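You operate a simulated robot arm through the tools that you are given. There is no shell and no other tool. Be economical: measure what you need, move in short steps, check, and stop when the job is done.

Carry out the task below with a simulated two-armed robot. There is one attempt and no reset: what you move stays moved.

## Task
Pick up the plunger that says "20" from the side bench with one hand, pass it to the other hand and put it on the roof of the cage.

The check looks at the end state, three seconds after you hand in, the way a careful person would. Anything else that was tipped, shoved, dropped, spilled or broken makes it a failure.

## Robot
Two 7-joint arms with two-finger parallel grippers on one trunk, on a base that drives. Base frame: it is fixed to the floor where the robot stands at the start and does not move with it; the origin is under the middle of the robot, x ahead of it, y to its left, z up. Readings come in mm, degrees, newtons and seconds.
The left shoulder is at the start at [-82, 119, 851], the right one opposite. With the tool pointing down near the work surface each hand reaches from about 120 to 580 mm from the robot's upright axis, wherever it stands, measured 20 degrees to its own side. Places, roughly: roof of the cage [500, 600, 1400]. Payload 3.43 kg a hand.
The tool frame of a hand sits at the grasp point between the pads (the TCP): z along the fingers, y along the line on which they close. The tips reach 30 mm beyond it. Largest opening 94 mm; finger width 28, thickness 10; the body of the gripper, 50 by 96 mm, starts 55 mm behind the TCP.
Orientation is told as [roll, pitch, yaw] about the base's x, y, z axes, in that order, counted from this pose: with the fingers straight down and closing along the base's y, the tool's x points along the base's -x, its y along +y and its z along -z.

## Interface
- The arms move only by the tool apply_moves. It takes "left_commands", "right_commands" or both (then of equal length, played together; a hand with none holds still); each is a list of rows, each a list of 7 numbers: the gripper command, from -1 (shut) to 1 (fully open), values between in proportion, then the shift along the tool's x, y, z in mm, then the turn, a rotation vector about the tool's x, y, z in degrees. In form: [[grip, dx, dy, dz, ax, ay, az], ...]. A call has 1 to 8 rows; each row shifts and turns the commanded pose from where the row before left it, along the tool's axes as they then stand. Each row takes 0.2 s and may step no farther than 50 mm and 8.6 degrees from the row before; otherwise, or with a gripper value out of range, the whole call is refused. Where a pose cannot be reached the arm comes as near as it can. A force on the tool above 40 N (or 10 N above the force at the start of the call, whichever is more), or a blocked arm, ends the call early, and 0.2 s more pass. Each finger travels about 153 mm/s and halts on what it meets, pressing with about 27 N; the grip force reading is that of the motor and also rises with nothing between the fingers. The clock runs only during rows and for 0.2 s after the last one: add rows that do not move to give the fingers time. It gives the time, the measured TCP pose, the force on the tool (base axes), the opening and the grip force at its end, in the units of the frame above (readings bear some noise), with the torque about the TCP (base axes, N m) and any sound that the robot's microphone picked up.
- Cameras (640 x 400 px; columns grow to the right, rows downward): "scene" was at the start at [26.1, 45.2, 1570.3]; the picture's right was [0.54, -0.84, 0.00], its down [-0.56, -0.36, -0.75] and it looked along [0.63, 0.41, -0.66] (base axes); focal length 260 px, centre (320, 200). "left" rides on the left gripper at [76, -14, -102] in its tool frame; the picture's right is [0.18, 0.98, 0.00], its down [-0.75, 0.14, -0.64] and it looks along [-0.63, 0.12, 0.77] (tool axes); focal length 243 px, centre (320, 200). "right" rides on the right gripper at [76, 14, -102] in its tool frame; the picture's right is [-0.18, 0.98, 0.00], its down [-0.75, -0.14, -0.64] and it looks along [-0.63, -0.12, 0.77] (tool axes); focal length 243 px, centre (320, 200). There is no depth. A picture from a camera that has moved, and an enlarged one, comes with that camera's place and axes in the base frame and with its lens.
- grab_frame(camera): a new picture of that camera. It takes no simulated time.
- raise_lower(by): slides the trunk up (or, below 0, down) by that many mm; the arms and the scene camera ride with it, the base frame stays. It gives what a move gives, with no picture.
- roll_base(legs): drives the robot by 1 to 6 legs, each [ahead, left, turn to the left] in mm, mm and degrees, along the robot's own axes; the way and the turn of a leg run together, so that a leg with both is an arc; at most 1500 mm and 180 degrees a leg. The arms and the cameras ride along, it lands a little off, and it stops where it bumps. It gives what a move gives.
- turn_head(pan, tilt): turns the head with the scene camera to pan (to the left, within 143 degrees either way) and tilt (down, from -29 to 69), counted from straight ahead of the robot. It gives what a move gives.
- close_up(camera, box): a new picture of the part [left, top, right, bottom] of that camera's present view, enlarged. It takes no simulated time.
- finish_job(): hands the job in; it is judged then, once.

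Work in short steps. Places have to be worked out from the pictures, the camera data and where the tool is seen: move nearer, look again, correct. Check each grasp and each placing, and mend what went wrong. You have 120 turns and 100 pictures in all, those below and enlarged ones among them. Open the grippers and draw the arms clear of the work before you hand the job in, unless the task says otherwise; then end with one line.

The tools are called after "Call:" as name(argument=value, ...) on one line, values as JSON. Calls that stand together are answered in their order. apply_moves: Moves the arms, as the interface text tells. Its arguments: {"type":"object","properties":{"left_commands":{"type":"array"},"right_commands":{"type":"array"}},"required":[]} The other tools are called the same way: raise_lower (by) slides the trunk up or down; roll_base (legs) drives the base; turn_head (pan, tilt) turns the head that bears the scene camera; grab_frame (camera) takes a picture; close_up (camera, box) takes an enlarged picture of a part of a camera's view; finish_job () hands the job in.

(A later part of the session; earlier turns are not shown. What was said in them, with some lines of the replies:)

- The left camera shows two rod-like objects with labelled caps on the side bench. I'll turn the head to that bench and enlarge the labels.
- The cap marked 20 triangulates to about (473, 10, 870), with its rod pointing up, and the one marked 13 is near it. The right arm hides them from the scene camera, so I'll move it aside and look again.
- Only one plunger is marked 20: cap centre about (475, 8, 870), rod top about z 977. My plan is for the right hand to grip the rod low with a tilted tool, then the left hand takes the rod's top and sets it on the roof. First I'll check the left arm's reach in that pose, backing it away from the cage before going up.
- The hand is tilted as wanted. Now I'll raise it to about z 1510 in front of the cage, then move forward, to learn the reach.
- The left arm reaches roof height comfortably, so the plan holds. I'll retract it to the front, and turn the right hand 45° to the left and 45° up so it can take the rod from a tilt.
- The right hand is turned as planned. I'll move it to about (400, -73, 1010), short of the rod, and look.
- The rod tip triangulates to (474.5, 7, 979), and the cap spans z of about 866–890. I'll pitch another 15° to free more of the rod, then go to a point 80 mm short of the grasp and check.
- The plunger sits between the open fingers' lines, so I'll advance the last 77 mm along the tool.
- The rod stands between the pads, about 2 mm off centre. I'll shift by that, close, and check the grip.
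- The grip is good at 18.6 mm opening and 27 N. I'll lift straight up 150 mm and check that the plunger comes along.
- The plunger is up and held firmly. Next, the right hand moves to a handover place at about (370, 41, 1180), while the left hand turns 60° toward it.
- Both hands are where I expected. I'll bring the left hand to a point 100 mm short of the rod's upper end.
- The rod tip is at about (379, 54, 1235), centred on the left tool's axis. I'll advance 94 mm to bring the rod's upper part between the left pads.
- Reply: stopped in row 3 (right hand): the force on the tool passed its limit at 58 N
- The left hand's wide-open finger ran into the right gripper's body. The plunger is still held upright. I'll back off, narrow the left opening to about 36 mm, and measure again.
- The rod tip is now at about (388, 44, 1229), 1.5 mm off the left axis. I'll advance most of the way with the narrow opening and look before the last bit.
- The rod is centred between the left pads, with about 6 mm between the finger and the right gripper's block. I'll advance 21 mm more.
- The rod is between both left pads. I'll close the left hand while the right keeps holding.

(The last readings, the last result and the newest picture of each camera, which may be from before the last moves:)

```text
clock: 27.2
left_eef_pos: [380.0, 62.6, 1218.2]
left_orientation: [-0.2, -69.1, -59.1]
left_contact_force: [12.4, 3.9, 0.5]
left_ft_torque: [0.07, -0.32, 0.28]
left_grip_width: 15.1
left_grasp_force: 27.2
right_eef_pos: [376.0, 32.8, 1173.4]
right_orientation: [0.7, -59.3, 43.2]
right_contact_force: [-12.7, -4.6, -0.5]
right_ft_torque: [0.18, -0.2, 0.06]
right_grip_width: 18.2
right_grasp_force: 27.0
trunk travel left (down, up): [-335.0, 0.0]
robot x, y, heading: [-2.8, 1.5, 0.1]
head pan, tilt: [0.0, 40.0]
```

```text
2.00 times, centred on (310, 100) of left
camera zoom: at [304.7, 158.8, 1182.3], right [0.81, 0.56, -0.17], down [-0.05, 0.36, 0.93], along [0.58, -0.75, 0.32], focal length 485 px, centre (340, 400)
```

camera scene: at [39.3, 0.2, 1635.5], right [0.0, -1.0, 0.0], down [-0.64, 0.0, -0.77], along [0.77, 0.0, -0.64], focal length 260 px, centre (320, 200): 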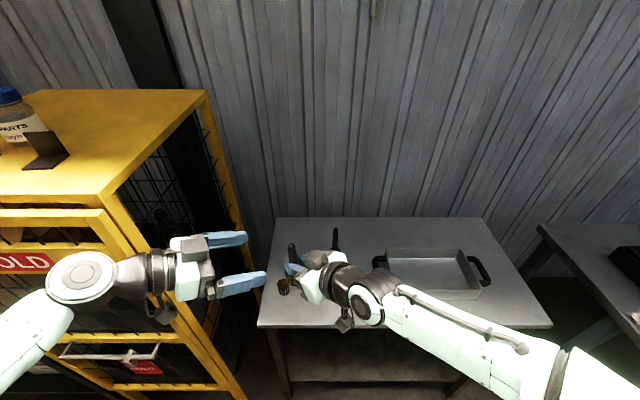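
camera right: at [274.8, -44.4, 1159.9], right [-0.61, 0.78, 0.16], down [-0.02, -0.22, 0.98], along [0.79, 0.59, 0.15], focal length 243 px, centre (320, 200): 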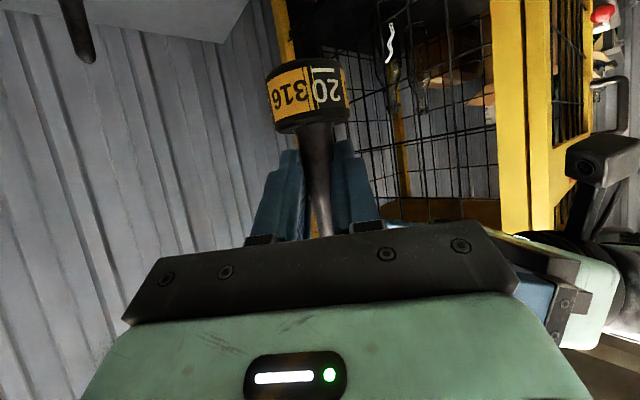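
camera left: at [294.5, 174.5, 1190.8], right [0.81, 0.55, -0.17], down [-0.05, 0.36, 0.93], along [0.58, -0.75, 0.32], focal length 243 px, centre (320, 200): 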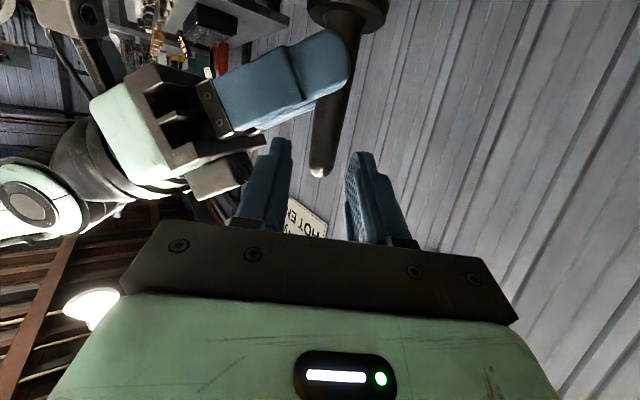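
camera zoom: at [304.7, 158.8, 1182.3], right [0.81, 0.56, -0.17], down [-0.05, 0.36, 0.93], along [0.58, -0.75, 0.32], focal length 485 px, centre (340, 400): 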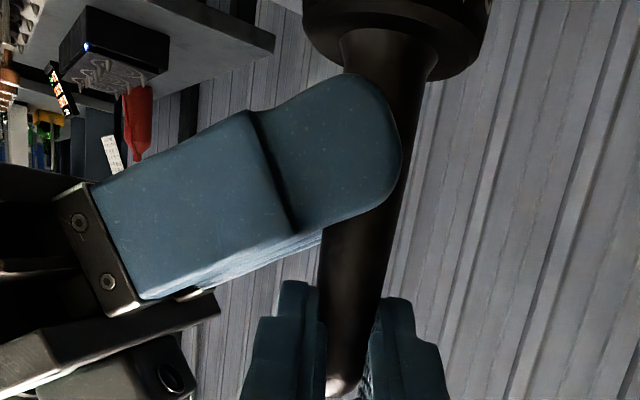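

The left hand now grips the rod at 15 mm opening and 27 N. There is about 12 N of side load between the hands, so I'll ease the left over slightly, then open the right part-way.

Call:
apply_moves(left_commands=[[-1, 0, 1.2, 0, 0, 0, 0], [-1, 0, 0, 0, 0, 0, 0]])

Call:
apply_moves(right_commands=[[-0.4, 0, 0, 0, 0, 0, 0], [-0.1, 0, 0, 0, 0, 0, 0], [0.1, 0, 0, 0, 0, 0, 0], [0.1, 0, 0, 0, 0, 0, 0]])

Call:
close_up(camera="scene", box=[240, 200, 360, 275])

Call:
grab_frame(camera="right")

Call:
grab_frame(camera="left")

```text
clock: 27.8
left_eef_pos: [379.2, 62.0, 1217.2]
left_orientation: [-0.3, -69.1, -59.1]
left_contact_force: [12.9, 4.7, -1.0]
left_ft_torque: [0.12, -0.36, 0.33]
left_grip_width: 14.9
left_grasp_force: 27.5
right_eef_pos: [375.2, 32.3, 1172.6]
right_orientation: [0.6, -59.3, 43.1]
right_contact_force: [-13.4, -5.6, 0.6]
right_ft_torque: [0.18, -0.18, 0.0]
right_grip_width: 18.6
right_grasp_force: 26.5
trunk travel left (down, up): [-335.0, 0.0]
robot x, y, heading: [-0.1, 2.7, -0.1]
head pan, tilt: [0.0, 40.0]
```

```text
clock: 28.8
left_eef_pos: [379.8, 60.3, 1217.6]
left_orientation: [-0.3, -69.1, -59.2]
left_contact_force: [0.1, -0.5, -0.4]
left_ft_torque: [0.05, 0.01, -0.02]
left_grip_width: 14.4
left_grasp_force: 27.1
right_eef_pos: [376.4, 32.1, 1173.1]
right_orientation: [0.6, -59.3, 43.2]
right_contact_force: [0.5, -0.1, 0.4]
right_ft_torque: [0.0, 0.0, 0.0]
right_grip_width: 51.9
right_grasp_force: 0.1
trunk travel left (down, up): [-335.0, 0.0]
robot x, y, heading: [0.2, -0.1, 0.1]
head pan, tilt: [0.0, 40.0]
```

```text
5.33 times, centred on (300, 238) of scene
camera zoom: at [39.8, -0.2, 1635.5], right [0.0, -1.0, 0.0], down [-0.64, 0.0, -0.77], along [0.77, 0.0, -0.64], focal length 1388 px, centre (427, 0)
```

zoom: 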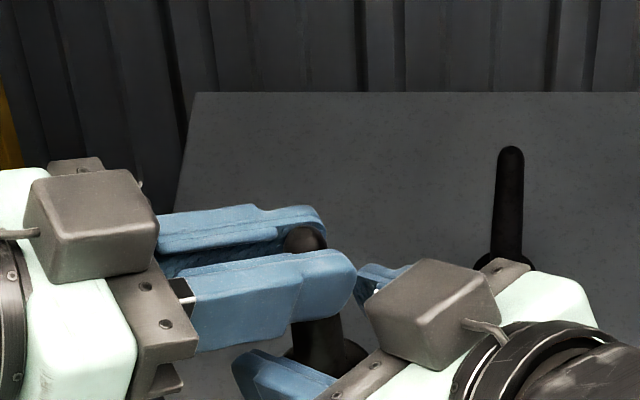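

```text
63 pictures are left
camera right: at [274.3, -43.4, 1160.3], right [-0.61, 0.78, 0.16], down [-0.02, -0.22, 0.97], along [0.79, 0.59, 0.15], focal length 243 px, centre (320, 200)
```

right: 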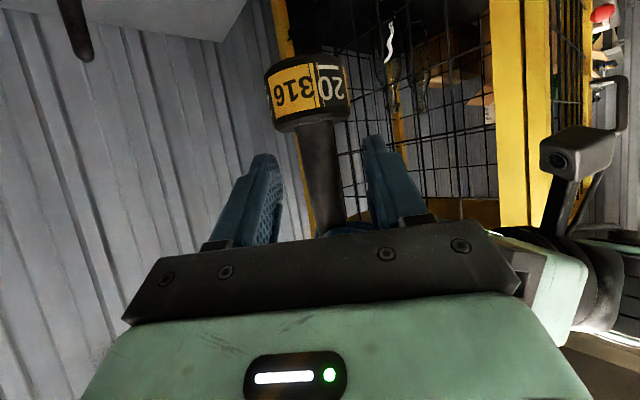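

```text
62 pictures are left
camera left: at [304.7, 158.3, 1182.7], right [0.81, 0.55, -0.17], down [-0.04, 0.36, 0.93], along [0.58, -0.75, 0.32], focal length 243 px, centre (320, 200)
```

left: 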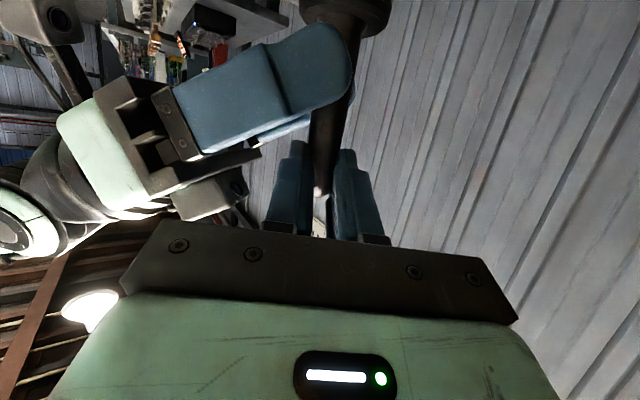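

The right hand is open and the plunger hangs in the left. I'll draw the right hand back level, then up and away.

Call:
apply_moves(right_commands=[[0.1, 10.2, 0, -17.2, 0, 0, 0], [0.1, 10.2, 0, -17.2, 0, 0, 0], [0.1, 10.2, 0, -17.2, 0, 0, 0], [0.1, 10.2, 0, -17.2, 0, 0, 0], [0.1, 10.2, 0, -17.2, 0, 0, 0], [0.1, 20.4, 0, -34.4, 0, 0, 0], [0.1, 0, 0, 0, 0, 0, 0]])

Call:
grab_frame(camera="scene")

Call:
grab_frame(camera="left")

Call:
grab_frame(camera="right")

```text
clock: 30.4
left_eef_pos: [380.9, 61.3, 1217.3]
left_orientation: [-0.4, -69.2, -59.1]
left_contact_force: [0.0, -0.5, 0.6]
left_ft_torque: [0.04, 0.04, -0.02]
left_grip_width: 14.6
left_grasp_force: 26.6
right_eef_pos: [274.8, -64.3, 1173.2]
right_orientation: [0.5, -59.1, 43.2]
right_contact_force: [0.5, 0.3, -0.4]
right_ft_torque: [0.02, -0.03, 0.01]
right_grip_width: 51.5
right_grasp_force: 0.0
trunk travel left (down, up): [-335.0, 0.0]
robot x, y, heading: [0.7, 1.5, 0.1]
head pan, tilt: [0.0, 40.0]
```

```text
61 pictures are left
camera scene: at [40.7, 0.6, 1635.5], right [0.0, -1.0, 0.0], down [-0.64, 0.0, -0.77], along [0.77, 0.0, -0.64], focal length 260 px, centre (320, 200)
```

scene: 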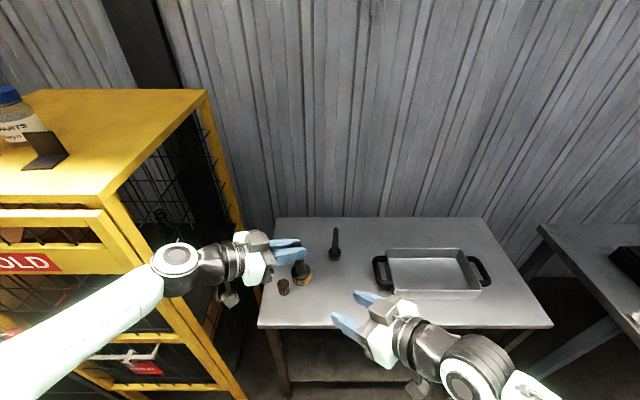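

```text
60 pictures are left
camera left: at [305.4, 158.9, 1182.5], right [0.81, 0.55, -0.17], down [-0.04, 0.36, 0.93], along [0.58, -0.75, 0.32], focal length 243 px, centre (320, 200)
```

left: 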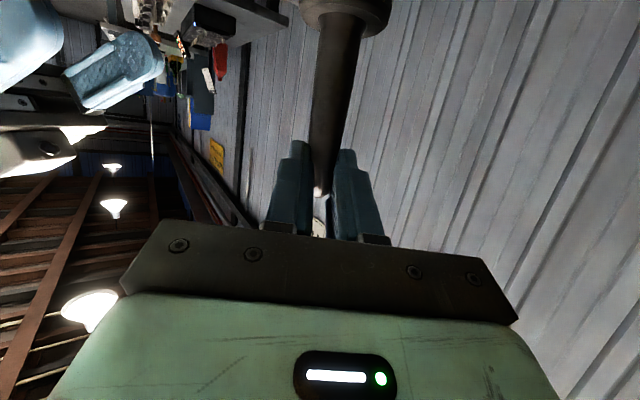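

```text
59 pictures are left
camera right: at [173.3, -139.8, 1161.0], right [-0.61, 0.78, 0.16], down [-0.02, -0.22, 0.98], along [0.79, 0.59, 0.15], focal length 243 px, centre (320, 200)
```

right: 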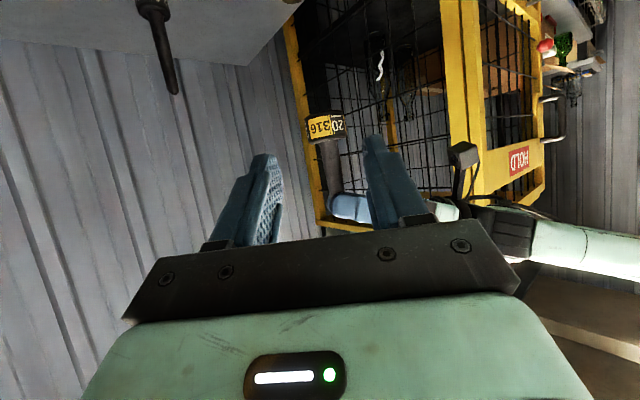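

The plunger hangs straight in the left hand, with the cap's underside about 101 mm below the TCP. I'll turn the left hand back to face ahead while raising it 200 mm, and park the right hand farther back.

Call:
apply_moves(left_commands=[[-1, -23.4, 0, -8.9, -7.0, 0, -2.68], [-1, -23.4, 0, -8.9, -7.0, 0, -2.68], [-1, -23.4, 0, -8.9, -7.0, 0, -2.68], [-1, -23.4, 0, -8.9, -7.0, 0, -2.68], [-1, -23.4, 0, -8.9, -7.0, 0, -2.68], [-1, -23.4, 0, -8.9, -7.0, 0, -2.68], [-1, -23.4, 0, -8.9, -7.0, 0, -2.68], [-1, -23.4, 0, -8.9, -7.0, 0, -2.68]], right_commands=[[0.1, 0, -20, -10, 0, 0, 0], [0.1, 0, -20, -10, 0, 0, 0], [0.1, 0, -20, -10, 0, 0, 0], [0.1, 0, 0, 0, 0, 0, 0], [0.1, 0, 0, 0, 0, 0, 0], [0.1, 0, 0, 0, 0, 0, 0], [0.1, 0, 0, 0, 0, 0, 0], [0.1, 0, 0, 0, 0, 0, 0]])

Call:
turn_head(pan=35, tilt=25)

Call:
grab_frame(camera="scene")

Call:
grab_frame(camera="left")

```text
clock: 32.2
left_eef_pos: [379.5, 59.3, 1418.2]
left_orientation: [-0.4, -68.9, 1.0]
left_contact_force: [0.8, -0.7, -3.3]
left_ft_torque: [-0.01, 0.03, 0.03]
left_grip_width: 14.1
left_grasp_force: 27.2
right_eef_pos: [296.3, -126.4, 1185.8]
right_orientation: [0.7, -59.3, 43.0]
right_contact_force: [-0.4, -0.4, 0.7]
right_ft_torque: [0.04, -0.01, -0.01]
right_grip_width: 51.6
right_grasp_force: 0.1
trunk travel left (down, up): [-335.0, 0.0]
robot x, y, heading: [0.7, 3.4, -0.1]
head pan, tilt: [0.0, 40.0]
```

```text
clock: 33.2
left_eef_pos: [379.2, 59.2, 1417.6]
left_orientation: [-0.4, -68.9, 0.9]
left_contact_force: [-0.1, 0.3, -3.2]
left_ft_torque: [-0.01, 0.04, 0.01]
left_grip_width: 14.4
left_grasp_force: 27.1
right_eef_pos: [296.9, -126.6, 1186.9]
right_orientation: [0.6, -59.4, 43.1]
right_contact_force: [-1.4, 0.4, -0.2]
right_ft_torque: [-0.01, 0.01, 0.01]
right_grip_width: 51.9
right_grasp_force: 0.0
trunk travel left (down, up): [-335.0, 0.0]
robot x, y, heading: [1.5, 2.0, 0.2]
head pan, tilt: [35.0, 25.0]
```

```text
58 pictures are left
camera scene: at [30.4, 52.4, 1658.8], right [0.57, -0.82, 0.0], down [-0.35, -0.24, -0.91], along [0.74, 0.52, -0.42], focal length 260 px, centre (320, 200)
```

scene: 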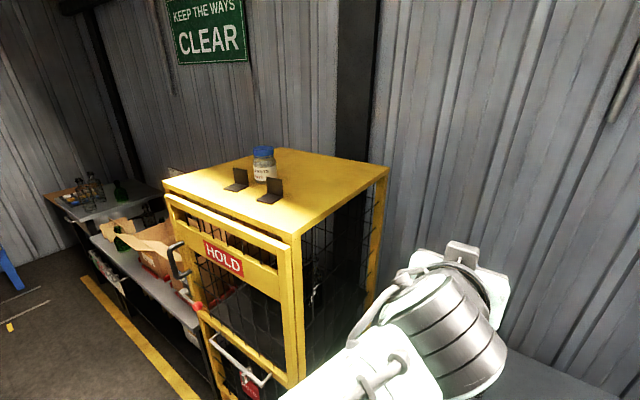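

```text
57 pictures are left
camera left: at [255.9, 42.9, 1383.4], right [-0.07, 0.98, -0.17], down [-0.33, 0.14, 0.93], along [0.94, 0.13, 0.31], focal length 243 px, centre (320, 200)
```

left: 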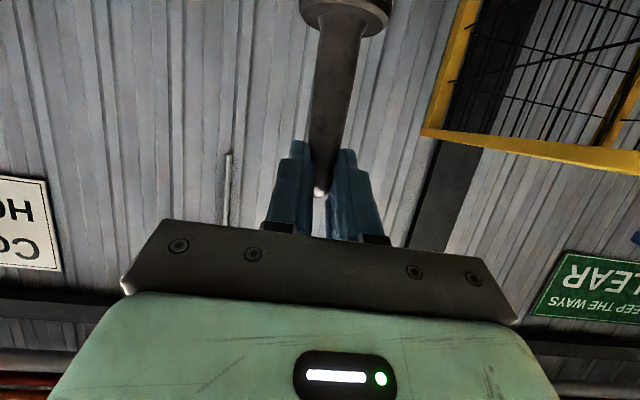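

The left hand faces ahead and still holds 3.3 N of weight. I'll raise it 130 mm so the cap clears the roof level, then step sideways 100 mm, checking the reach.

Call:
apply_moves(left_commands=[[-1, -30.4, 0, -11.6, 0, 0, 0], [-1, -30.4, 0, -11.6, 0, 0, 0], [-1, -30.4, 0, -11.6, 0, 0, 0], [-1, -30.4, 0, -11.6, 0, 0, 0], [-1, 0, 40, 0, 0, 0, 0], [-1, 0, 40, 0, 0, 0, 0], [-1, 0, 20, 0, 0, 0, 0], [-1, 0, 0, 0, 0, 0, 0]])

Call:
grab_frame(camera="left")

Call:
grab_frame(camera="scene")

```text
clock: 35.0
left_eef_pos: [379.6, 160.0, 1547.9]
left_orientation: [-0.5, -69.0, 0.8]
left_contact_force: [0.3, 0.4, -3.8]
left_ft_torque: [0.0, 0.08, 0.05]
left_grip_width: 14.5
left_grasp_force: 27.0
right_eef_pos: [295.2, -126.8, 1186.6]
right_orientation: [0.6, -59.2, 43.1]
right_contact_force: [0.7, 0.0, -0.8]
right_ft_torque: [-0.03, 0.0, -0.02]
right_grip_width: 51.6
right_grasp_force: 0.1
trunk travel left (down, up): [-335.0, 0.0]
robot x, y, heading: [-2.5, 0.4, -0.2]
head pan, tilt: [35.0, 25.0]
```

```text
56 pictures are left
camera left: at [256.7, 145.1, 1513.6], right [-0.07, 0.98, -0.17], down [-0.33, 0.14, 0.93], along [0.94, 0.13, 0.31], focal length 243 px, centre (320, 200)
```

left: 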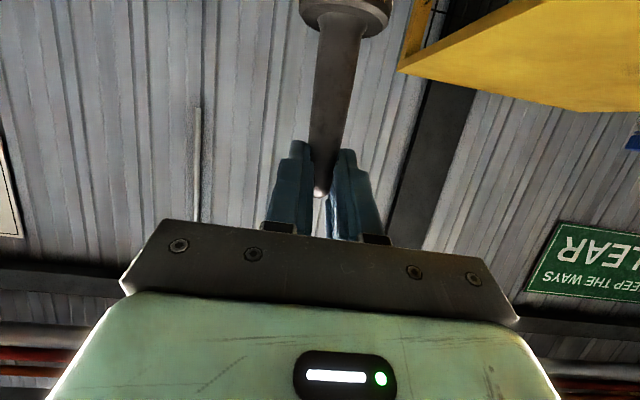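

```text
55 pictures are left
camera scene: at [30.1, 52.6, 1658.8], right [0.57, -0.82, 0.0], down [-0.35, -0.24, -0.91], along [0.74, 0.52, -0.42], focal length 260 px, centre (320, 200)
```

scene: 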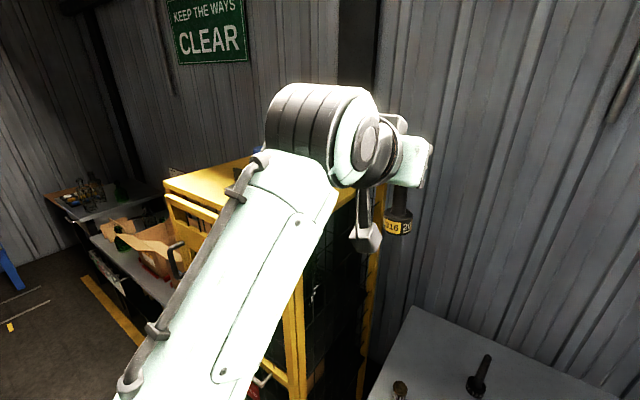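

The reach is fine, and the roof surface measures about z 1400 (cap underside now about 1447). I'll continue sideways to y≈365, over the roof's empty front-right part.

Call:
apply_moves(left_commands=[[-1, 0, 40, 0, 0, 0, 0], [-1, 0, 40, 0, 0, 0, 0], [-1, 0, 40, 0, 0, 0, 0], [-1, 0, 40, 0, 0, 0, 0], [-1, 0, 40, 0, 0, 0, 0], [-1, 0, 0, 0, 0, 0, 0]])

Call:
turn_head(pan=45, tilt=20)

Call:
grab_frame(camera="left")

Call:
grab_frame(camera="scene")

Call:
grab_frame(camera="right")

```text
clock: 36.5
left_eef_pos: [379.1, 366.1, 1543.3]
left_orientation: [-1.3, -69.0, 1.5]
left_contact_force: [1.4, 1.1, -4.1]
left_ft_torque: [0.0, 0.02, -0.11]
left_grip_width: 14.5
left_grasp_force: 27.4
right_eef_pos: [300.3, -120.1, 1186.9]
right_orientation: [0.2, -59.0, 43.5]
right_contact_force: [0.3, 1.2, 0.1]
right_ft_torque: [-0.06, 0.01, -0.05]
right_grip_width: 51.9
right_grasp_force: 0.1
trunk travel left (down, up): [-335.0, 0.0]
robot x, y, heading: [0.1, 0.8, 0.0]
head pan, tilt: [35.0, 25.0]
```

```text
clock: 37.2
left_eef_pos: [377.5, 355.4, 1545.1]
left_orientation: [-0.6, -69.1, 0.9]
left_contact_force: [-0.1, -1.1, -2.9]
left_ft_torque: [-0.01, 0.05, -0.01]
left_grip_width: 14.0
left_grasp_force: 26.9
right_eef_pos: [296.1, -127.2, 1185.6]
right_orientation: [0.6, -59.2, 43.1]
right_contact_force: [0.3, 0.8, 0.4]
right_ft_torque: [0.01, 0.02, 0.0]
right_grip_width: 51.9
right_grasp_force: 0.1
trunk travel left (down, up): [-335.0, 0.0]
robot x, y, heading: [-2.4, 2.3, 0.0]
head pan, tilt: [45.0, 20.0]
```

```text
54 pictures are left
camera left: at [254.6, 339.6, 1511.9], right [-0.07, 0.98, -0.18], down [-0.33, 0.14, 0.93], along [0.94, 0.12, 0.32], focal length 243 px, centre (320, 200)
```

left: 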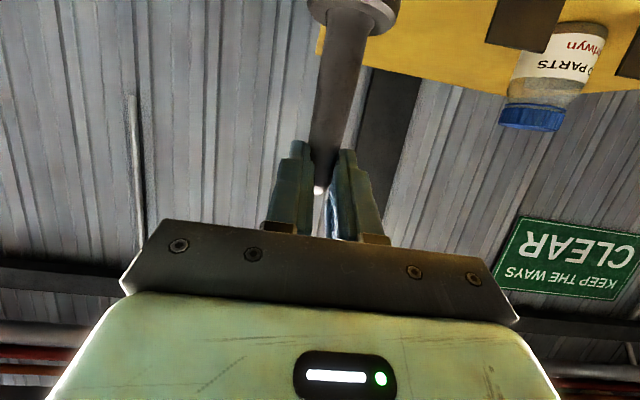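

```text
53 pictures are left
camera scene: at [20.5, 64.7, 1666.9], right [0.71, -0.71, 0.0], down [-0.24, -0.24, -0.94], along [0.66, 0.66, -0.34], focal length 260 px, centre (320, 200)
```

scene: 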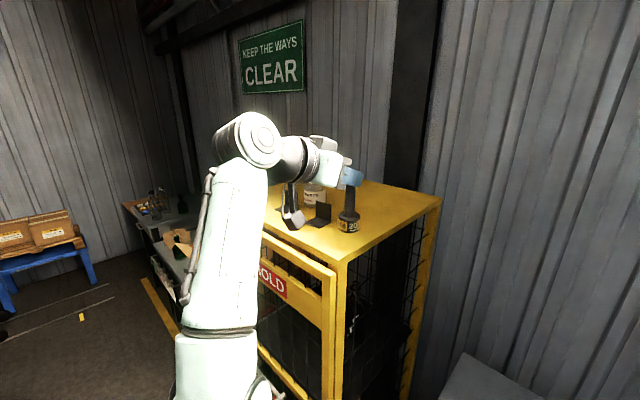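

```text
52 pictures are left
camera right: at [195.4, -202.4, 1174.9], right [-0.61, 0.78, 0.16], down [-0.02, -0.22, 0.97], along [0.79, 0.59, 0.15], focal length 243 px, centre (320, 200)
```

right: 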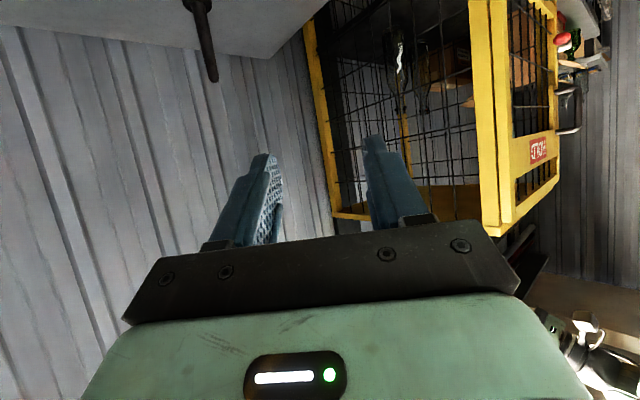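

The plunger hangs over the empty front-right part of the roof, its cap about 44 mm up by my estimate. I'll lower it 30 mm and look close to gauge the remaining gap.

Call:
apply_moves(left_commands=[[-1, 14, 0, 5.4, 0, 0, 0], [-1, 14, 0, 5.4, 0, 0, 0], [-1, 0, 0, 0, 0, 0, 0]])

Call:
close_up(camera="scene", box=[270, 150, 430, 270])

Call:
grab_frame(camera="left")

```text
clock: 38.0
left_eef_pos: [377.8, 361.5, 1517.3]
left_orientation: [-0.4, -68.9, 0.8]
left_contact_force: [-0.2, -0.4, -3.8]
left_ft_torque: [0.02, 0.08, -0.03]
left_grip_width: 13.8
left_grasp_force: 26.8
right_eef_pos: [296.9, -127.3, 1186.9]
right_orientation: [0.6, -59.3, 43.1]
right_contact_force: [-0.5, -0.2, 0.6]
right_ft_torque: [0.0, 0.02, -0.01]
right_grip_width: 51.6
right_grasp_force: 0.0
trunk travel left (down, up): [-335.0, 0.0]
robot x, y, heading: [-3.0, -1.8, -0.1]
head pan, tilt: [45.0, 20.0]
```

```text
3.33 times, centred on (350, 210) of scene
camera zoom: at [20.9, 65.0, 1666.9], right [0.71, -0.71, 0.0], down [-0.24, -0.24, -0.94], along [0.66, 0.66, -0.34], focal length 867 px, centre (220, 167)
```

zoom: 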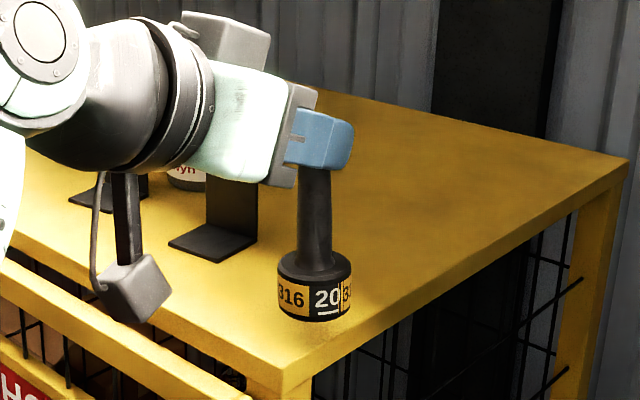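

```text
50 pictures are left
camera left: at [255.1, 343.9, 1483.6], right [-0.08, 0.98, -0.17], down [-0.33, 0.14, 0.93], along [0.94, 0.13, 0.31], focal length 243 px, centre (320, 200)
```

left: 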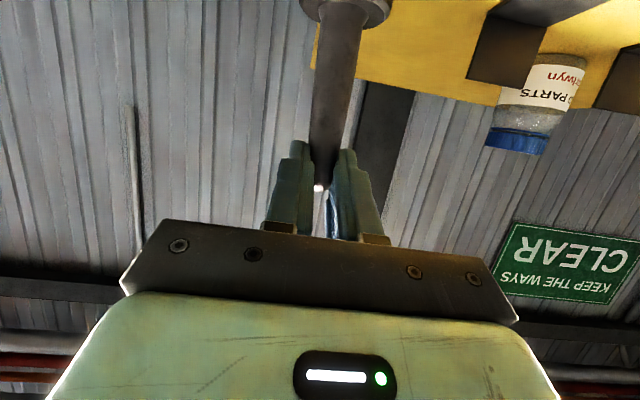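

The cap's underside is at about z 1408–1416, and the plunger is upright. I'll lower in small steps and watch the vertical force for contact.

Call:
apply_moves(left_commands=[[-1, 3.7, 0, 1.4, 0, 0, 0], [-1, 2.8, 0, 1.1, 0, 0, 0], [-1, 0, 0, 0, 0, 0, 0]])

Call:
close_up(camera="scene", box=[310, 190, 390, 250])

```text
clock: 38.8
left_eef_pos: [378.6, 360.0, 1510.5]
left_orientation: [-0.4, -69.1, 0.8]
left_contact_force: [-0.7, 0.4, -3.5]
left_ft_torque: [0.02, 0.08, 0.01]
left_grip_width: 14.2
left_grasp_force: 26.9
right_eef_pos: [296.7, -125.9, 1187.5]
right_orientation: [0.7, -59.3, 43.2]
right_contact_force: [-0.1, 0.7, -0.3]
right_ft_torque: [0.01, 0.04, 0.02]
right_grip_width: 51.8
right_grasp_force: 0.0
trunk travel left (down, up): [-335.0, 0.0]
robot x, y, heading: [-1.1, -1.5, 0.3]
head pan, tilt: [45.0, 20.0]
```

```text
6.67 times, centred on (350, 220) of scene
camera zoom: at [20.7, 65.7, 1666.9], right [0.71, -0.71, 0.0], down [-0.24, -0.24, -0.94], along [0.66, 0.66, -0.34], focal length 1735 px, centre (120, 67)
```

zoom: 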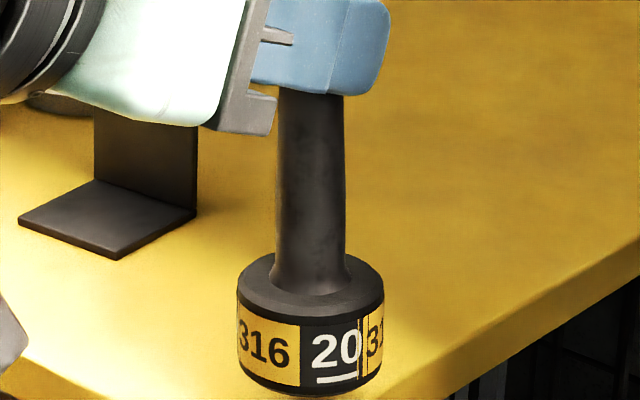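

There is no contact yet (still -3.5 N). I'll go down another 4 mm in small rows.

Call:
apply_moves(left_commands=[[-1, 1.9, 0, 0.7, 0, 0, 0], [-1, 1.9, 0, 0.7, 0, 0, 0], [-1, 0, 0, 0, 0, 0, 0]])

```text
clock: 39.6
left_eef_pos: [378.1, 360.6, 1506.8]
left_orientation: [-0.5, -69.0, 0.9]
left_contact_force: [0.3, -0.7, -2.7]
left_ft_torque: [0.0, 0.04, 0.0]
left_grip_width: 14.3
left_grasp_force: 27.2
right_eef_pos: [297.6, -126.3, 1187.2]
right_orientation: [0.6, -59.4, 43.2]
right_contact_force: [-0.3, 0.3, 0.1]
right_ft_torque: [-0.02, 0.03, -0.01]
right_grip_width: 51.8
right_grasp_force: 0.0
trunk travel left (down, up): [-335.0, 0.0]
robot x, y, heading: [0.3, -1.1, -0.1]
head pan, tilt: [45.0, 20.0]
```

No contact yet, so I'll go down 3 mm more.

Call:
apply_moves(left_commands=[[-1, 1.4, 0, 0.5, 0, 0, 0], [-1, 1.4, 0, 0.5, 0, 0, 0], [-1, 0, 0, 0, 0, 0, 0]])

```text
clock: 40.4
left_eef_pos: [378.6, 360.7, 1503.7]
left_orientation: [-0.3, -69.0, 0.9]
left_contact_force: [-1.0, -0.3, -3.4]
left_ft_torque: [0.03, 0.06, 0.01]
left_grip_width: 14.2
left_grasp_force: 26.7
right_eef_pos: [297.0, -125.1, 1186.2]
right_orientation: [0.5, -59.4, 43.1]
right_contact_force: [0.0, -0.3, -1.1]
right_ft_torque: [-0.01, 0.02, 0.0]
right_grip_width: 51.3
right_grasp_force: 0.1
trunk travel left (down, up): [-335.0, 0.0]
robot x, y, heading: [0.4, 2.0, 0.0]
head pan, tilt: [45.0, 20.0]
```

Still free, so another 3 mm, with a close look at the cap's underside.

Call:
apply_moves(left_commands=[[-1, 1.4, 0, 0.5, 0, 0, 0], [-1, 1.4, 0, 0.5, 0, 0, 0], [-1, 0, 0, 0, 0, 0, 0]])

Call:
close_up(camera="scene", box=[310, 200, 390, 260])

```text
clock: 41.2
left_eef_pos: [378.7, 360.0, 1499.3]
left_orientation: [-0.5, -69.0, 0.9]
left_contact_force: [0.4, 0.8, -4.7]
left_ft_torque: [-0.01, 0.06, 0.0]
left_grip_width: 14.1
left_grasp_force: 27.0
right_eef_pos: [298.5, -126.9, 1186.7]
right_orientation: [0.6, -59.2, 43.2]
right_contact_force: [0.5, 0.3, 0.2]
right_ft_torque: [-0.01, 0.02, -0.01]
right_grip_width: 51.9
right_grasp_force: 0.1
trunk travel left (down, up): [-335.0, 0.0]
robot x, y, heading: [0.5, -0.2, -0.2]
head pan, tilt: [45.0, 20.0]
```

```text
6.67 times, centred on (350, 230) of scene
camera zoom: at [20.7, 65.8, 1666.9], right [0.71, -0.71, 0.0], down [-0.24, -0.24, -0.94], along [0.66, 0.66, -0.34], focal length 1735 px, centre (120, 0)
```

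zoom: 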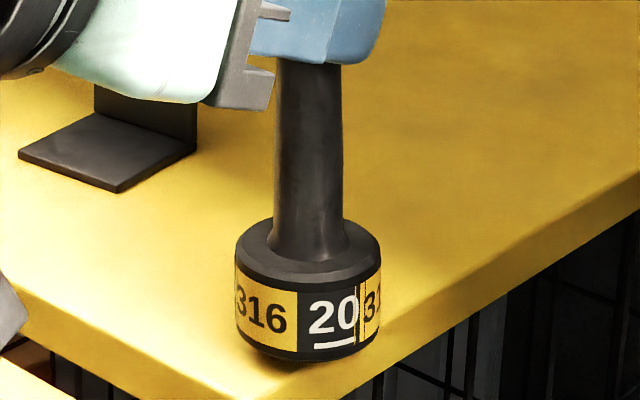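

The cap's contact shadow shows the roof is just a few mm below. I'll continue in small steps.

Call:
apply_moves(left_commands=[[-1, 1.4, 0, 0.5, 0, 0, 0], [-1, 1.4, 0, 0.5, 0, 0, 0], [-1, 0, 0, 0, 0, 0, 0]])

```text
clock: 42.0
left_eef_pos: [377.2, 360.0, 1498.2]
left_orientation: [-0.5, -69.0, 0.9]
left_contact_force: [0.3, 0.1, -3.5]
left_ft_torque: [0.03, 0.09, 0.0]
left_grip_width: 14.1
left_grasp_force: 27.2
right_eef_pos: [295.6, -126.5, 1187.4]
right_orientation: [0.5, -59.4, 43.2]
right_contact_force: [-0.6, 0.3, 0.6]
right_ft_torque: [0.0, -0.01, 0.02]
right_grip_width: 51.6
right_grasp_force: 0.0
trunk travel left (down, up): [-335.0, 0.0]
robot x, y, heading: [1.4, 1.0, -0.2]
head pan, tilt: [45.0, 20.0]
```

Still hanging free, so down 3 mm again.

Call:
apply_moves(left_commands=[[-1, 1.4, 0, 0.5, 0, 0, 0], [-1, 1.4, 0, 0.5, 0, 0, 0], [-1, 0, 0, 0, 0, 0, 0]])

Call:
close_up(camera="scene", box=[310, 200, 390, 260])

```text
clock: 42.8
left_eef_pos: [377.9, 360.3, 1493.8]
left_orientation: [-0.6, -69.0, 1.0]
left_contact_force: [-0.6, 0.7, -4.0]
left_ft_torque: [-0.01, 0.08, -0.06]
left_grip_width: 13.9
left_grasp_force: 27.4
right_eef_pos: [297.2, -126.6, 1186.9]
right_orientation: [0.6, -59.3, 43.1]
right_contact_force: [0.3, -0.7, -0.2]
right_ft_torque: [0.0, -0.03, 0.01]
right_grip_width: 51.7
right_grasp_force: 0.0
trunk travel left (down, up): [-335.0, 0.0]
robot x, y, heading: [-1.0, -4.2, 0.0]
head pan, tilt: [45.0, 20.0]
```

```text
6.67 times, centred on (350, 230) of scene
camera zoom: at [20.7, 65.8, 1666.9], right [0.71, -0.71, 0.0], down [-0.24, -0.24, -0.94], along [0.66, 0.66, -0.34], focal length 1735 px, centre (120, 0)
```

zoom: 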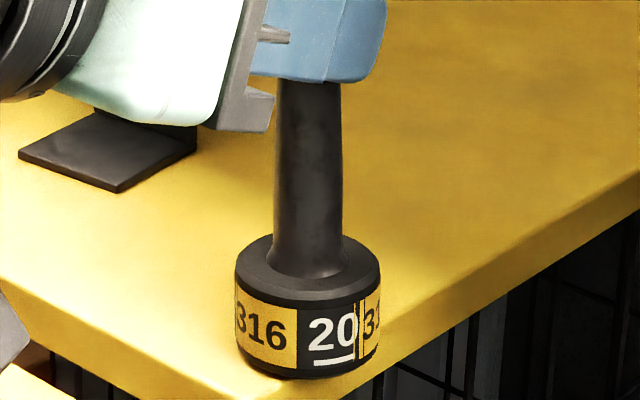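

There is no slip and no contact yet. I'll go down another 4 mm.

Call:
apply_moves(left_commands=[[-1, 1.4, 0, 0.5, 0, 0, 0], [-1, 1.4, 0, 0.5, 0, 0, 0], [-1, 0.9, 0, 0.4, 0, 0, 0], [-1, 0, 0, 0, 0, 0, 0]])

Call:
close_up(camera="scene", box=[310, 210, 390, 270])

Call:
grab_frame(camera="left")

```text
clock: 43.8
left_eef_pos: [376.5, 358.3, 1495.7]
left_orientation: [-0.2, -69.4, 0.5]
left_contact_force: [4.7, -1.6, 14.6]
left_ft_torque: [0.05, -0.38, -0.01]
left_grip_width: 14.1
left_grasp_force: 26.8
right_eef_pos: [296.9, -127.4, 1186.4]
right_orientation: [0.6, -59.4, 43.1]
right_contact_force: [0.4, -1.0, 0.4]
right_ft_torque: [-0.02, 0.01, -0.01]
right_grip_width: 51.8
right_grasp_force: 0.1
trunk travel left (down, up): [-335.0, 0.0]
robot x, y, heading: [-2.2, 1.9, -0.0]
head pan, tilt: [45.0, 20.0]
```

```text
6.67 times, centred on (350, 240) of scene
camera zoom: at [20.5, 64.3, 1667.0], right [0.71, -0.71, 0.0], down [-0.24, -0.24, -0.94], along [0.66, 0.66, -0.34], focal length 1735 px, centre (120, -67)
```

zoom: 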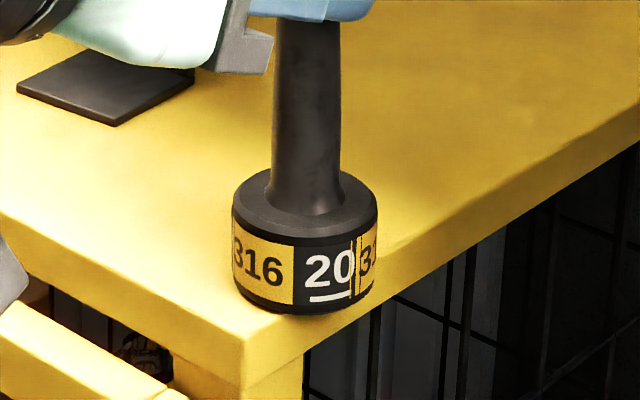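

```text
45 pictures are left
camera left: at [254.3, 342.2, 1458.7], right [-0.07, 0.98, -0.17], down [-0.34, 0.14, 0.93], along [0.94, 0.13, 0.32], focal length 243 px, centre (320, 200)
```

left: 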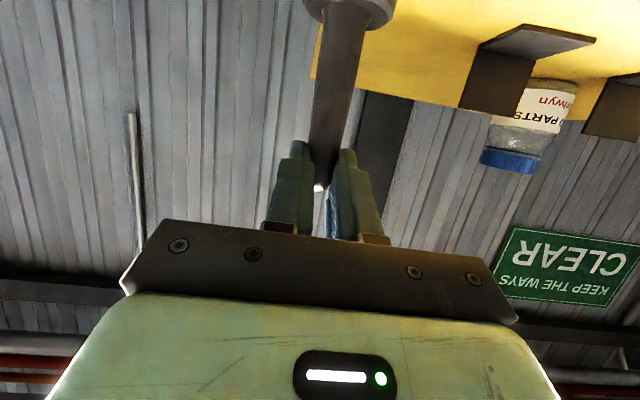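

Contact shows now (+14.6 N), but the picture shows the cap right at the roof's right edge. The roof must lie a bit lower and its edge farther in (y≈340) than I took it for. I'll lift 20 mm, shift 45 mm left and 20 mm ahead, and look again.

Call:
apply_moves(left_commands=[[-1, -9.3, 0, -3.6, 0, 0, 0], [-1, -9.3, 0, -3.6, 0, 0, 0], [-1, 0, 15, 0, 0, 0, 0], [-1, 0, 15, 0, 0, 0, 0], [-1, 0, 15, 0, 0, 0, 0], [-1, -3.6, 0, 9.3, 0, 0, 0], [-1, -3.6, 0, 9.3, 0, 0, 0], [-1, 0, 0, 0, 0, 0, 0]])

Call:
close_up(camera="scene", box=[270, 160, 430, 280])

Call:
grab_frame(camera="left")

```text
clock: 45.6
left_eef_pos: [397.9, 406.7, 1511.0]
left_orientation: [-0.6, -69.0, 0.8]
left_contact_force: [-0.5, -0.2, -3.4]
left_ft_torque: [0.0, 0.04, -0.01]
left_grip_width: 14.2
left_grasp_force: 26.7
right_eef_pos: [296.6, -125.2, 1187.1]
right_orientation: [0.6, -59.3, 43.2]
right_contact_force: [-0.4, -0.3, 0.0]
right_ft_torque: [-0.01, 0.04, -0.02]
right_grip_width: 51.8
right_grasp_force: 0.1
trunk travel left (down, up): [-335.0, 0.0]
robot x, y, heading: [1.5, 0.5, 0.2]
head pan, tilt: [45.0, 20.0]
```

```text
3.33 times, centred on (350, 220) of scene
camera zoom: at [20.3, 65.8, 1666.9], right [0.71, -0.71, 0.0], down [-0.24, -0.24, -0.94], along [0.66, 0.66, -0.34], focal length 867 px, centre (220, 133)
```

zoom: 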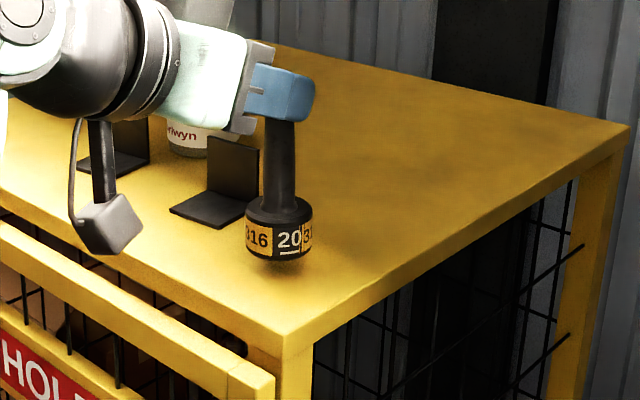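

```text
43 pictures are left
camera left: at [274.8, 389.4, 1476.4], right [-0.07, 0.98, -0.17], down [-0.33, 0.14, 0.93], along [0.94, 0.13, 0.31], focal length 243 px, centre (320, 200)
```

left: 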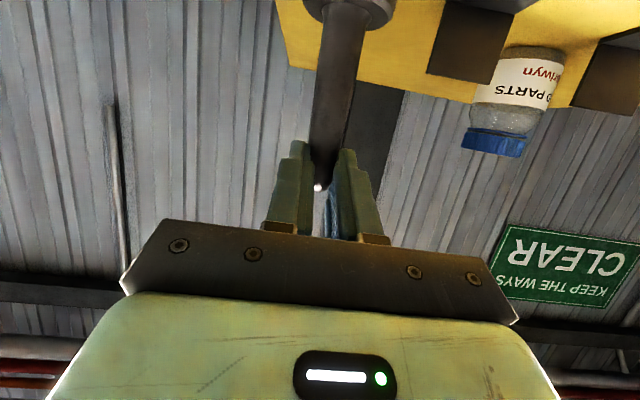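

The spot is now well inside the roof's edges and clear of the black stands. I'll lower 14 mm, then creep.

Call:
apply_moves(left_commands=[[-1, 4.4, 0, 1.7, 0, 0, 0], [-1, 4.4, 0, 1.7, 0, 0, 0], [-1, 4.4, 0, 1.7, 0, 0, 0], [-1, 0, 0, 0, 0, 0, 0]])

Call:
apply_moves(left_commands=[[-1, 1.9, 0, 0.7, 0, 0, 0], [-1, 0, 0, 0, 0, 0, 0]])

```text
clock: 46.6
left_eef_pos: [398.3, 406.1, 1497.2]
left_orientation: [-0.5, -69.0, 0.9]
left_contact_force: [-0.4, -0.1, -4.2]
left_ft_torque: [0.01, 0.09, -0.03]
left_grip_width: 14.2
left_grasp_force: 27.0
right_eef_pos: [296.9, -126.4, 1185.9]
right_orientation: [0.6, -59.3, 43.2]
right_contact_force: [0.8, 0.4, 0.1]
right_ft_torque: [-0.01, 0.02, 0.0]
right_grip_width: 51.7
right_grasp_force: 0.1
trunk travel left (down, up): [-335.0, 0.0]
robot x, y, heading: [-1.5, -0.4, -0.1]
head pan, tilt: [45.0, 20.0]
```

```text
clock: 47.2
left_eef_pos: [398.7, 404.5, 1494.2]
left_orientation: [-0.6, -68.9, 0.7]
left_contact_force: [-0.5, 0.3, -3.4]
left_ft_torque: [0.01, 0.05, -0.02]
left_grip_width: 14.0
left_grasp_force: 27.4
right_eef_pos: [297.1, -126.1, 1186.0]
right_orientation: [0.6, -59.4, 43.1]
right_contact_force: [0.4, 0.8, -0.1]
right_ft_torque: [0.0, 0.0, -0.03]
right_grip_width: 51.6
right_grasp_force: 0.1
trunk travel left (down, up): [-335.0, 0.0]
robot x, y, heading: [-1.9, -2.5, -0.3]
head pan, tilt: [45.0, 20.0]
```

Still free at z 1494. I'll creep down 1.5 mm at a time.

Call:
apply_moves(left_commands=[[-1, 1.4, 0, 0.5, 0, 0, 0], [-1, 0, 0, 0, 0, 0, 0]])

Call:
apply_moves(left_commands=[[-1, 0.9, 0, 0.4, 0, 0, 0], [-1, 0, 0, 0, 0, 0, 0]])

Call:
close_up(camera="scene", box=[300, 190, 380, 250])

```text
clock: 47.8
left_eef_pos: [398.8, 405.0, 1493.8]
left_orientation: [-0.3, -69.0, 0.8]
left_contact_force: [0.9, 0.1, 2.0]
left_ft_torque: [0.11, -0.03, 0.03]
left_grip_width: 13.9
left_grasp_force: 27.2
right_eef_pos: [296.2, -126.9, 1187.2]
right_orientation: [0.6, -59.3, 43.1]
right_contact_force: [-0.4, -0.5, -0.4]
right_ft_torque: [0.0, 0.0, 0.0]
right_grip_width: 51.6
right_grasp_force: 0.0
trunk travel left (down, up): [-335.0, 0.0]
robot x, y, heading: [0.5, -0.4, 0.0]
head pan, tilt: [45.0, 20.0]
```

```text
clock: 48.4
left_eef_pos: [396.8, 405.1, 1493.7]
left_orientation: [-0.3, -69.4, 0.7]
left_contact_force: [2.2, 1.3, 9.7]
left_ft_torque: [0.1, -0.14, -0.01]
left_grip_width: 14.1
left_grasp_force: 26.8
right_eef_pos: [296.3, -126.3, 1187.2]
right_orientation: [0.6, -59.3, 43.2]
right_contact_force: [0.3, -0.7, -0.3]
right_ft_torque: [0.02, 0.03, -0.01]
right_grip_width: 51.8
right_grasp_force: 0.1
trunk travel left (down, up): [-335.0, 0.0]
robot x, y, heading: [2.7, -2.1, 0.1]
head pan, tilt: [45.0, 20.0]
```

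```text
6.67 times, centred on (340, 220) of scene
camera zoom: at [20.3, 65.1, 1667.0], right [0.71, -0.71, 0.0], down [-0.24, -0.24, -0.94], along [0.66, 0.66, -0.34], focal length 1735 px, centre (187, 67)
```

zoom: 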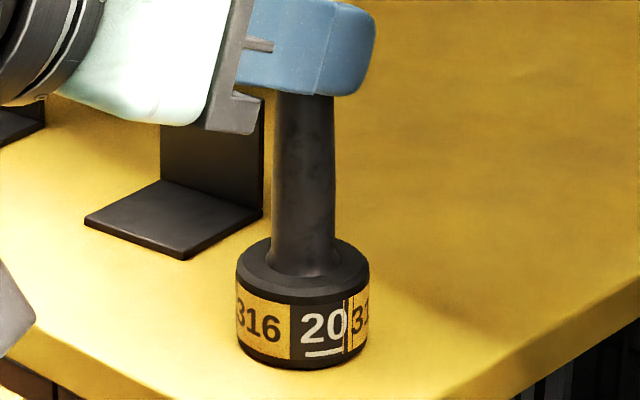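

The cap sits on the roof with about 10 N. I'll ease up 0.9 mm, then open the left fingers part-way.

Call:
apply_moves(left_commands=[[-1, -0.9, 0, -0.4, 0, 0, 0], [-0.6, 0, 0, 0, 0, 0, 0], [-0.4, 0, 0, 0, 0, 0, 0], [-0.2, 0, 0, 0, 0, 0, 0], [-0.2, 0, 0, 0, 0, 0, 0]])

Call:
close_up(camera="scene", box=[270, 160, 430, 280])

Call:
grab_frame(camera="left")

```text
clock: 49.6
left_eef_pos: [397.5, 406.3, 1492.5]
left_orientation: [-0.4, -69.0, 0.8]
left_contact_force: [-0.8, 0.4, -0.4]
left_ft_torque: [0.01, 0.05, -0.01]
left_grip_width: 37.4
left_grasp_force: 0.0
right_eef_pos: [297.2, -126.0, 1187.0]
right_orientation: [0.7, -59.3, 43.1]
right_contact_force: [0.2, 0.0, 0.5]
right_ft_torque: [0.0, 0.01, -0.02]
right_grip_width: 51.7
right_grasp_force: 0.0
trunk travel left (down, up): [-335.0, 0.0]
robot x, y, heading: [-0.0, -0.9, -0.1]
head pan, tilt: [45.0, 20.0]
```

```text
3.33 times, centred on (350, 220) of scene
camera zoom: at [20.4, 65.5, 1666.9], right [0.71, -0.71, 0.0], down [-0.24, -0.24, -0.94], along [0.66, 0.66, -0.34], focal length 867 px, centre (220, 133)
```

zoom: 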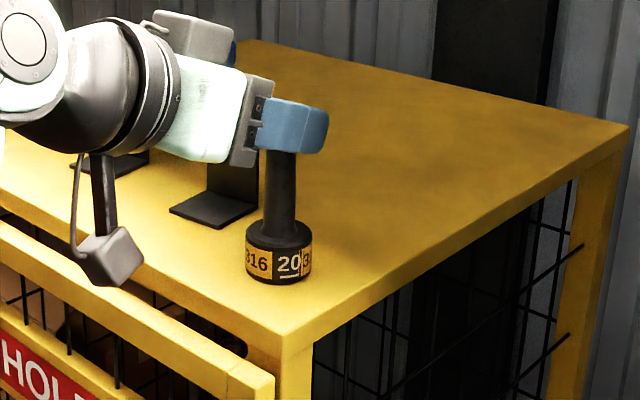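

```text
40 pictures are left
camera left: at [274.7, 388.9, 1458.3], right [-0.07, 0.98, -0.17], down [-0.33, 0.14, 0.93], along [0.94, 0.13, 0.31], focal length 243 px, centre (320, 200)
```

left: 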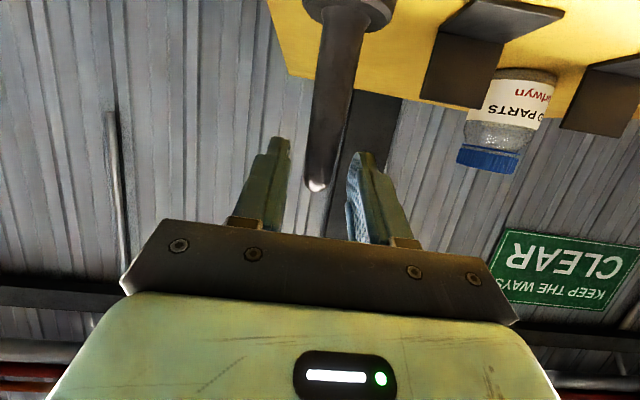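

The plunger stands by itself between the open fingers. I'll draw the left hand straight back and clear of it.

Call:
apply_moves(left_commands=[[-0.2, 0, 0, -15, 0, 0, 0], [-0.2, 0, 0, -20, 0, 0, 0], [-0.2, 0, 0, -30, 0, 0, 0], [-0.2, 0, 0, -40, 0, 0, 0], [-0.2, 0, 0, -40, 0, 0, 0], [0.5, 0, 0, -40, 0, 0, 0], [0.5, 0, 0, 0, 0, 0, 0]])

Call:
grab_frame(camera="scene")

Call:
grab_frame(camera="left")

```text
clock: 51.2
left_eef_pos: [223.6, 404.3, 1559.4]
left_orientation: [-0.5, -69.0, 0.8]
left_contact_force: [-0.5, -0.4, -0.2]
left_ft_torque: [-0.01, -0.02, 0.0]
left_grip_width: 70.7
left_grasp_force: 0.0
right_eef_pos: [296.5, -127.5, 1186.2]
right_orientation: [0.7, -59.4, 43.2]
right_contact_force: [0.1, -1.0, 0.5]
right_ft_torque: [0.03, 0.02, -0.03]
right_grip_width: 51.7
right_grasp_force: 0.0
trunk travel left (down, up): [-335.0, 0.0]
robot x, y, heading: [-0.7, 1.6, 0.2]
head pan, tilt: [45.0, 20.0]
```

```text
39 pictures are left
camera scene: at [20.8, 65.5, 1666.9], right [0.71, -0.71, 0.0], down [-0.24, -0.24, -0.94], along [0.66, 0.66, -0.34], focal length 260 px, centre (320, 200)
```

scene: 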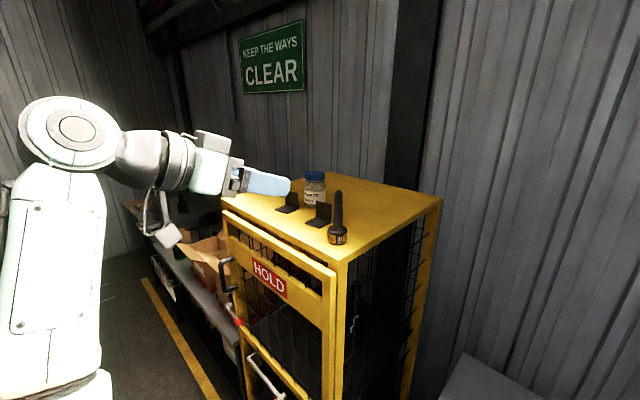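

```text
38 pictures are left
camera left: at [100.1, 387.6, 1526.1], right [-0.07, 0.98, -0.17], down [-0.33, 0.14, 0.93], along [0.94, 0.13, 0.31], focal length 243 px, centre (320, 200)
```

left: 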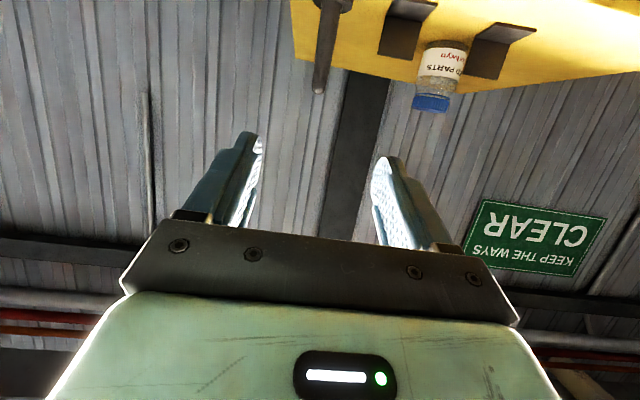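

The plunger stands upright on the roof, the stands and bottle are as they were, and both hands are open and clear. I'll open both fully, take one last look at the bench, then hand in.

Call:
apply_moves(left_commands=[[1, 0, 0, -20, 0, 0, 0], [1, 0, 0, 0, 0, 0, 0]], right_commands=[[1, 0, 0, 0, 0, 0, 0], [1, 0, 0, 0, 0, 0, 0]])

Call:
turn_head(pan=15, tilt=40)

Call:
grab_frame(camera="scene")

```text
clock: 51.8
left_eef_pos: [205.8, 403.8, 1567.5]
left_orientation: [-0.4, -69.1, 0.9]
left_contact_force: [0.1, 0.8, 0.6]
left_ft_torque: [0.02, 0.0, -0.01]
left_grip_width: 94.0
left_grasp_force: 0.1
right_eef_pos: [297.0, -125.7, 1187.1]
right_orientation: [0.6, -59.3, 43.1]
right_contact_force: [0.2, -0.2, -0.1]
right_ft_torque: [-0.01, -0.02, 0.0]
right_grip_width: 94.2
right_grasp_force: 0.1
trunk travel left (down, up): [-335.0, 0.0]
robot x, y, heading: [-2.5, -2.3, -0.1]
head pan, tilt: [45.0, 20.0]
```

```text
clock: 52.7
left_eef_pos: [205.8, 404.2, 1567.5]
left_orientation: [-0.4, -69.1, 0.8]
left_contact_force: [0.4, 0.3, 0.1]
left_ft_torque: [-0.04, 0.03, 0.01]
left_grip_width: 94.0
left_grasp_force: 0.1
right_eef_pos: [296.7, -126.4, 1186.3]
right_orientation: [0.6, -59.3, 43.0]
right_contact_force: [0.8, -0.3, 0.0]
right_ft_torque: [-0.01, -0.01, 0.01]
right_grip_width: 94.0
right_grasp_force: 0.0
trunk travel left (down, up): [-335.0, 0.0]
robot x, y, heading: [0.2, 1.6, 0.1]
head pan, tilt: [15.0, 40.0]
```

```text
37 pictures are left
camera scene: at [36.7, 21.8, 1635.5], right [0.26, -0.97, 0.0], down [-0.62, -0.17, -0.77], along [0.74, 0.2, -0.64], focal length 260 px, centre (320, 200)
```

scene: 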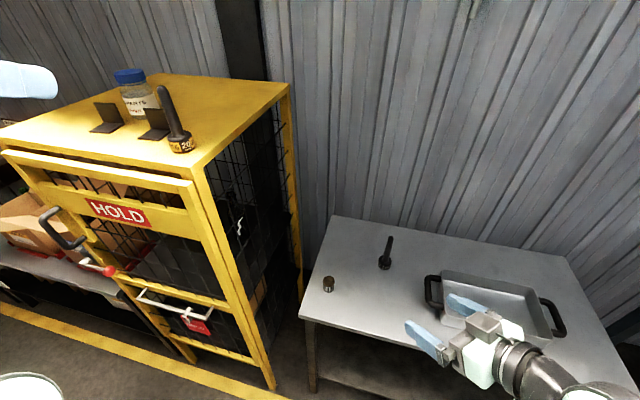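

The plunger stands on the roof and everything on the bench is undisturbed, so I'm handing in.

Call:
finish_job()

```text
The job is handed in.
```

The plunger marked "20" was picked up with the right hand, passed to the left, and now stands upright on the cage roof; the pictures show nothing else moved.
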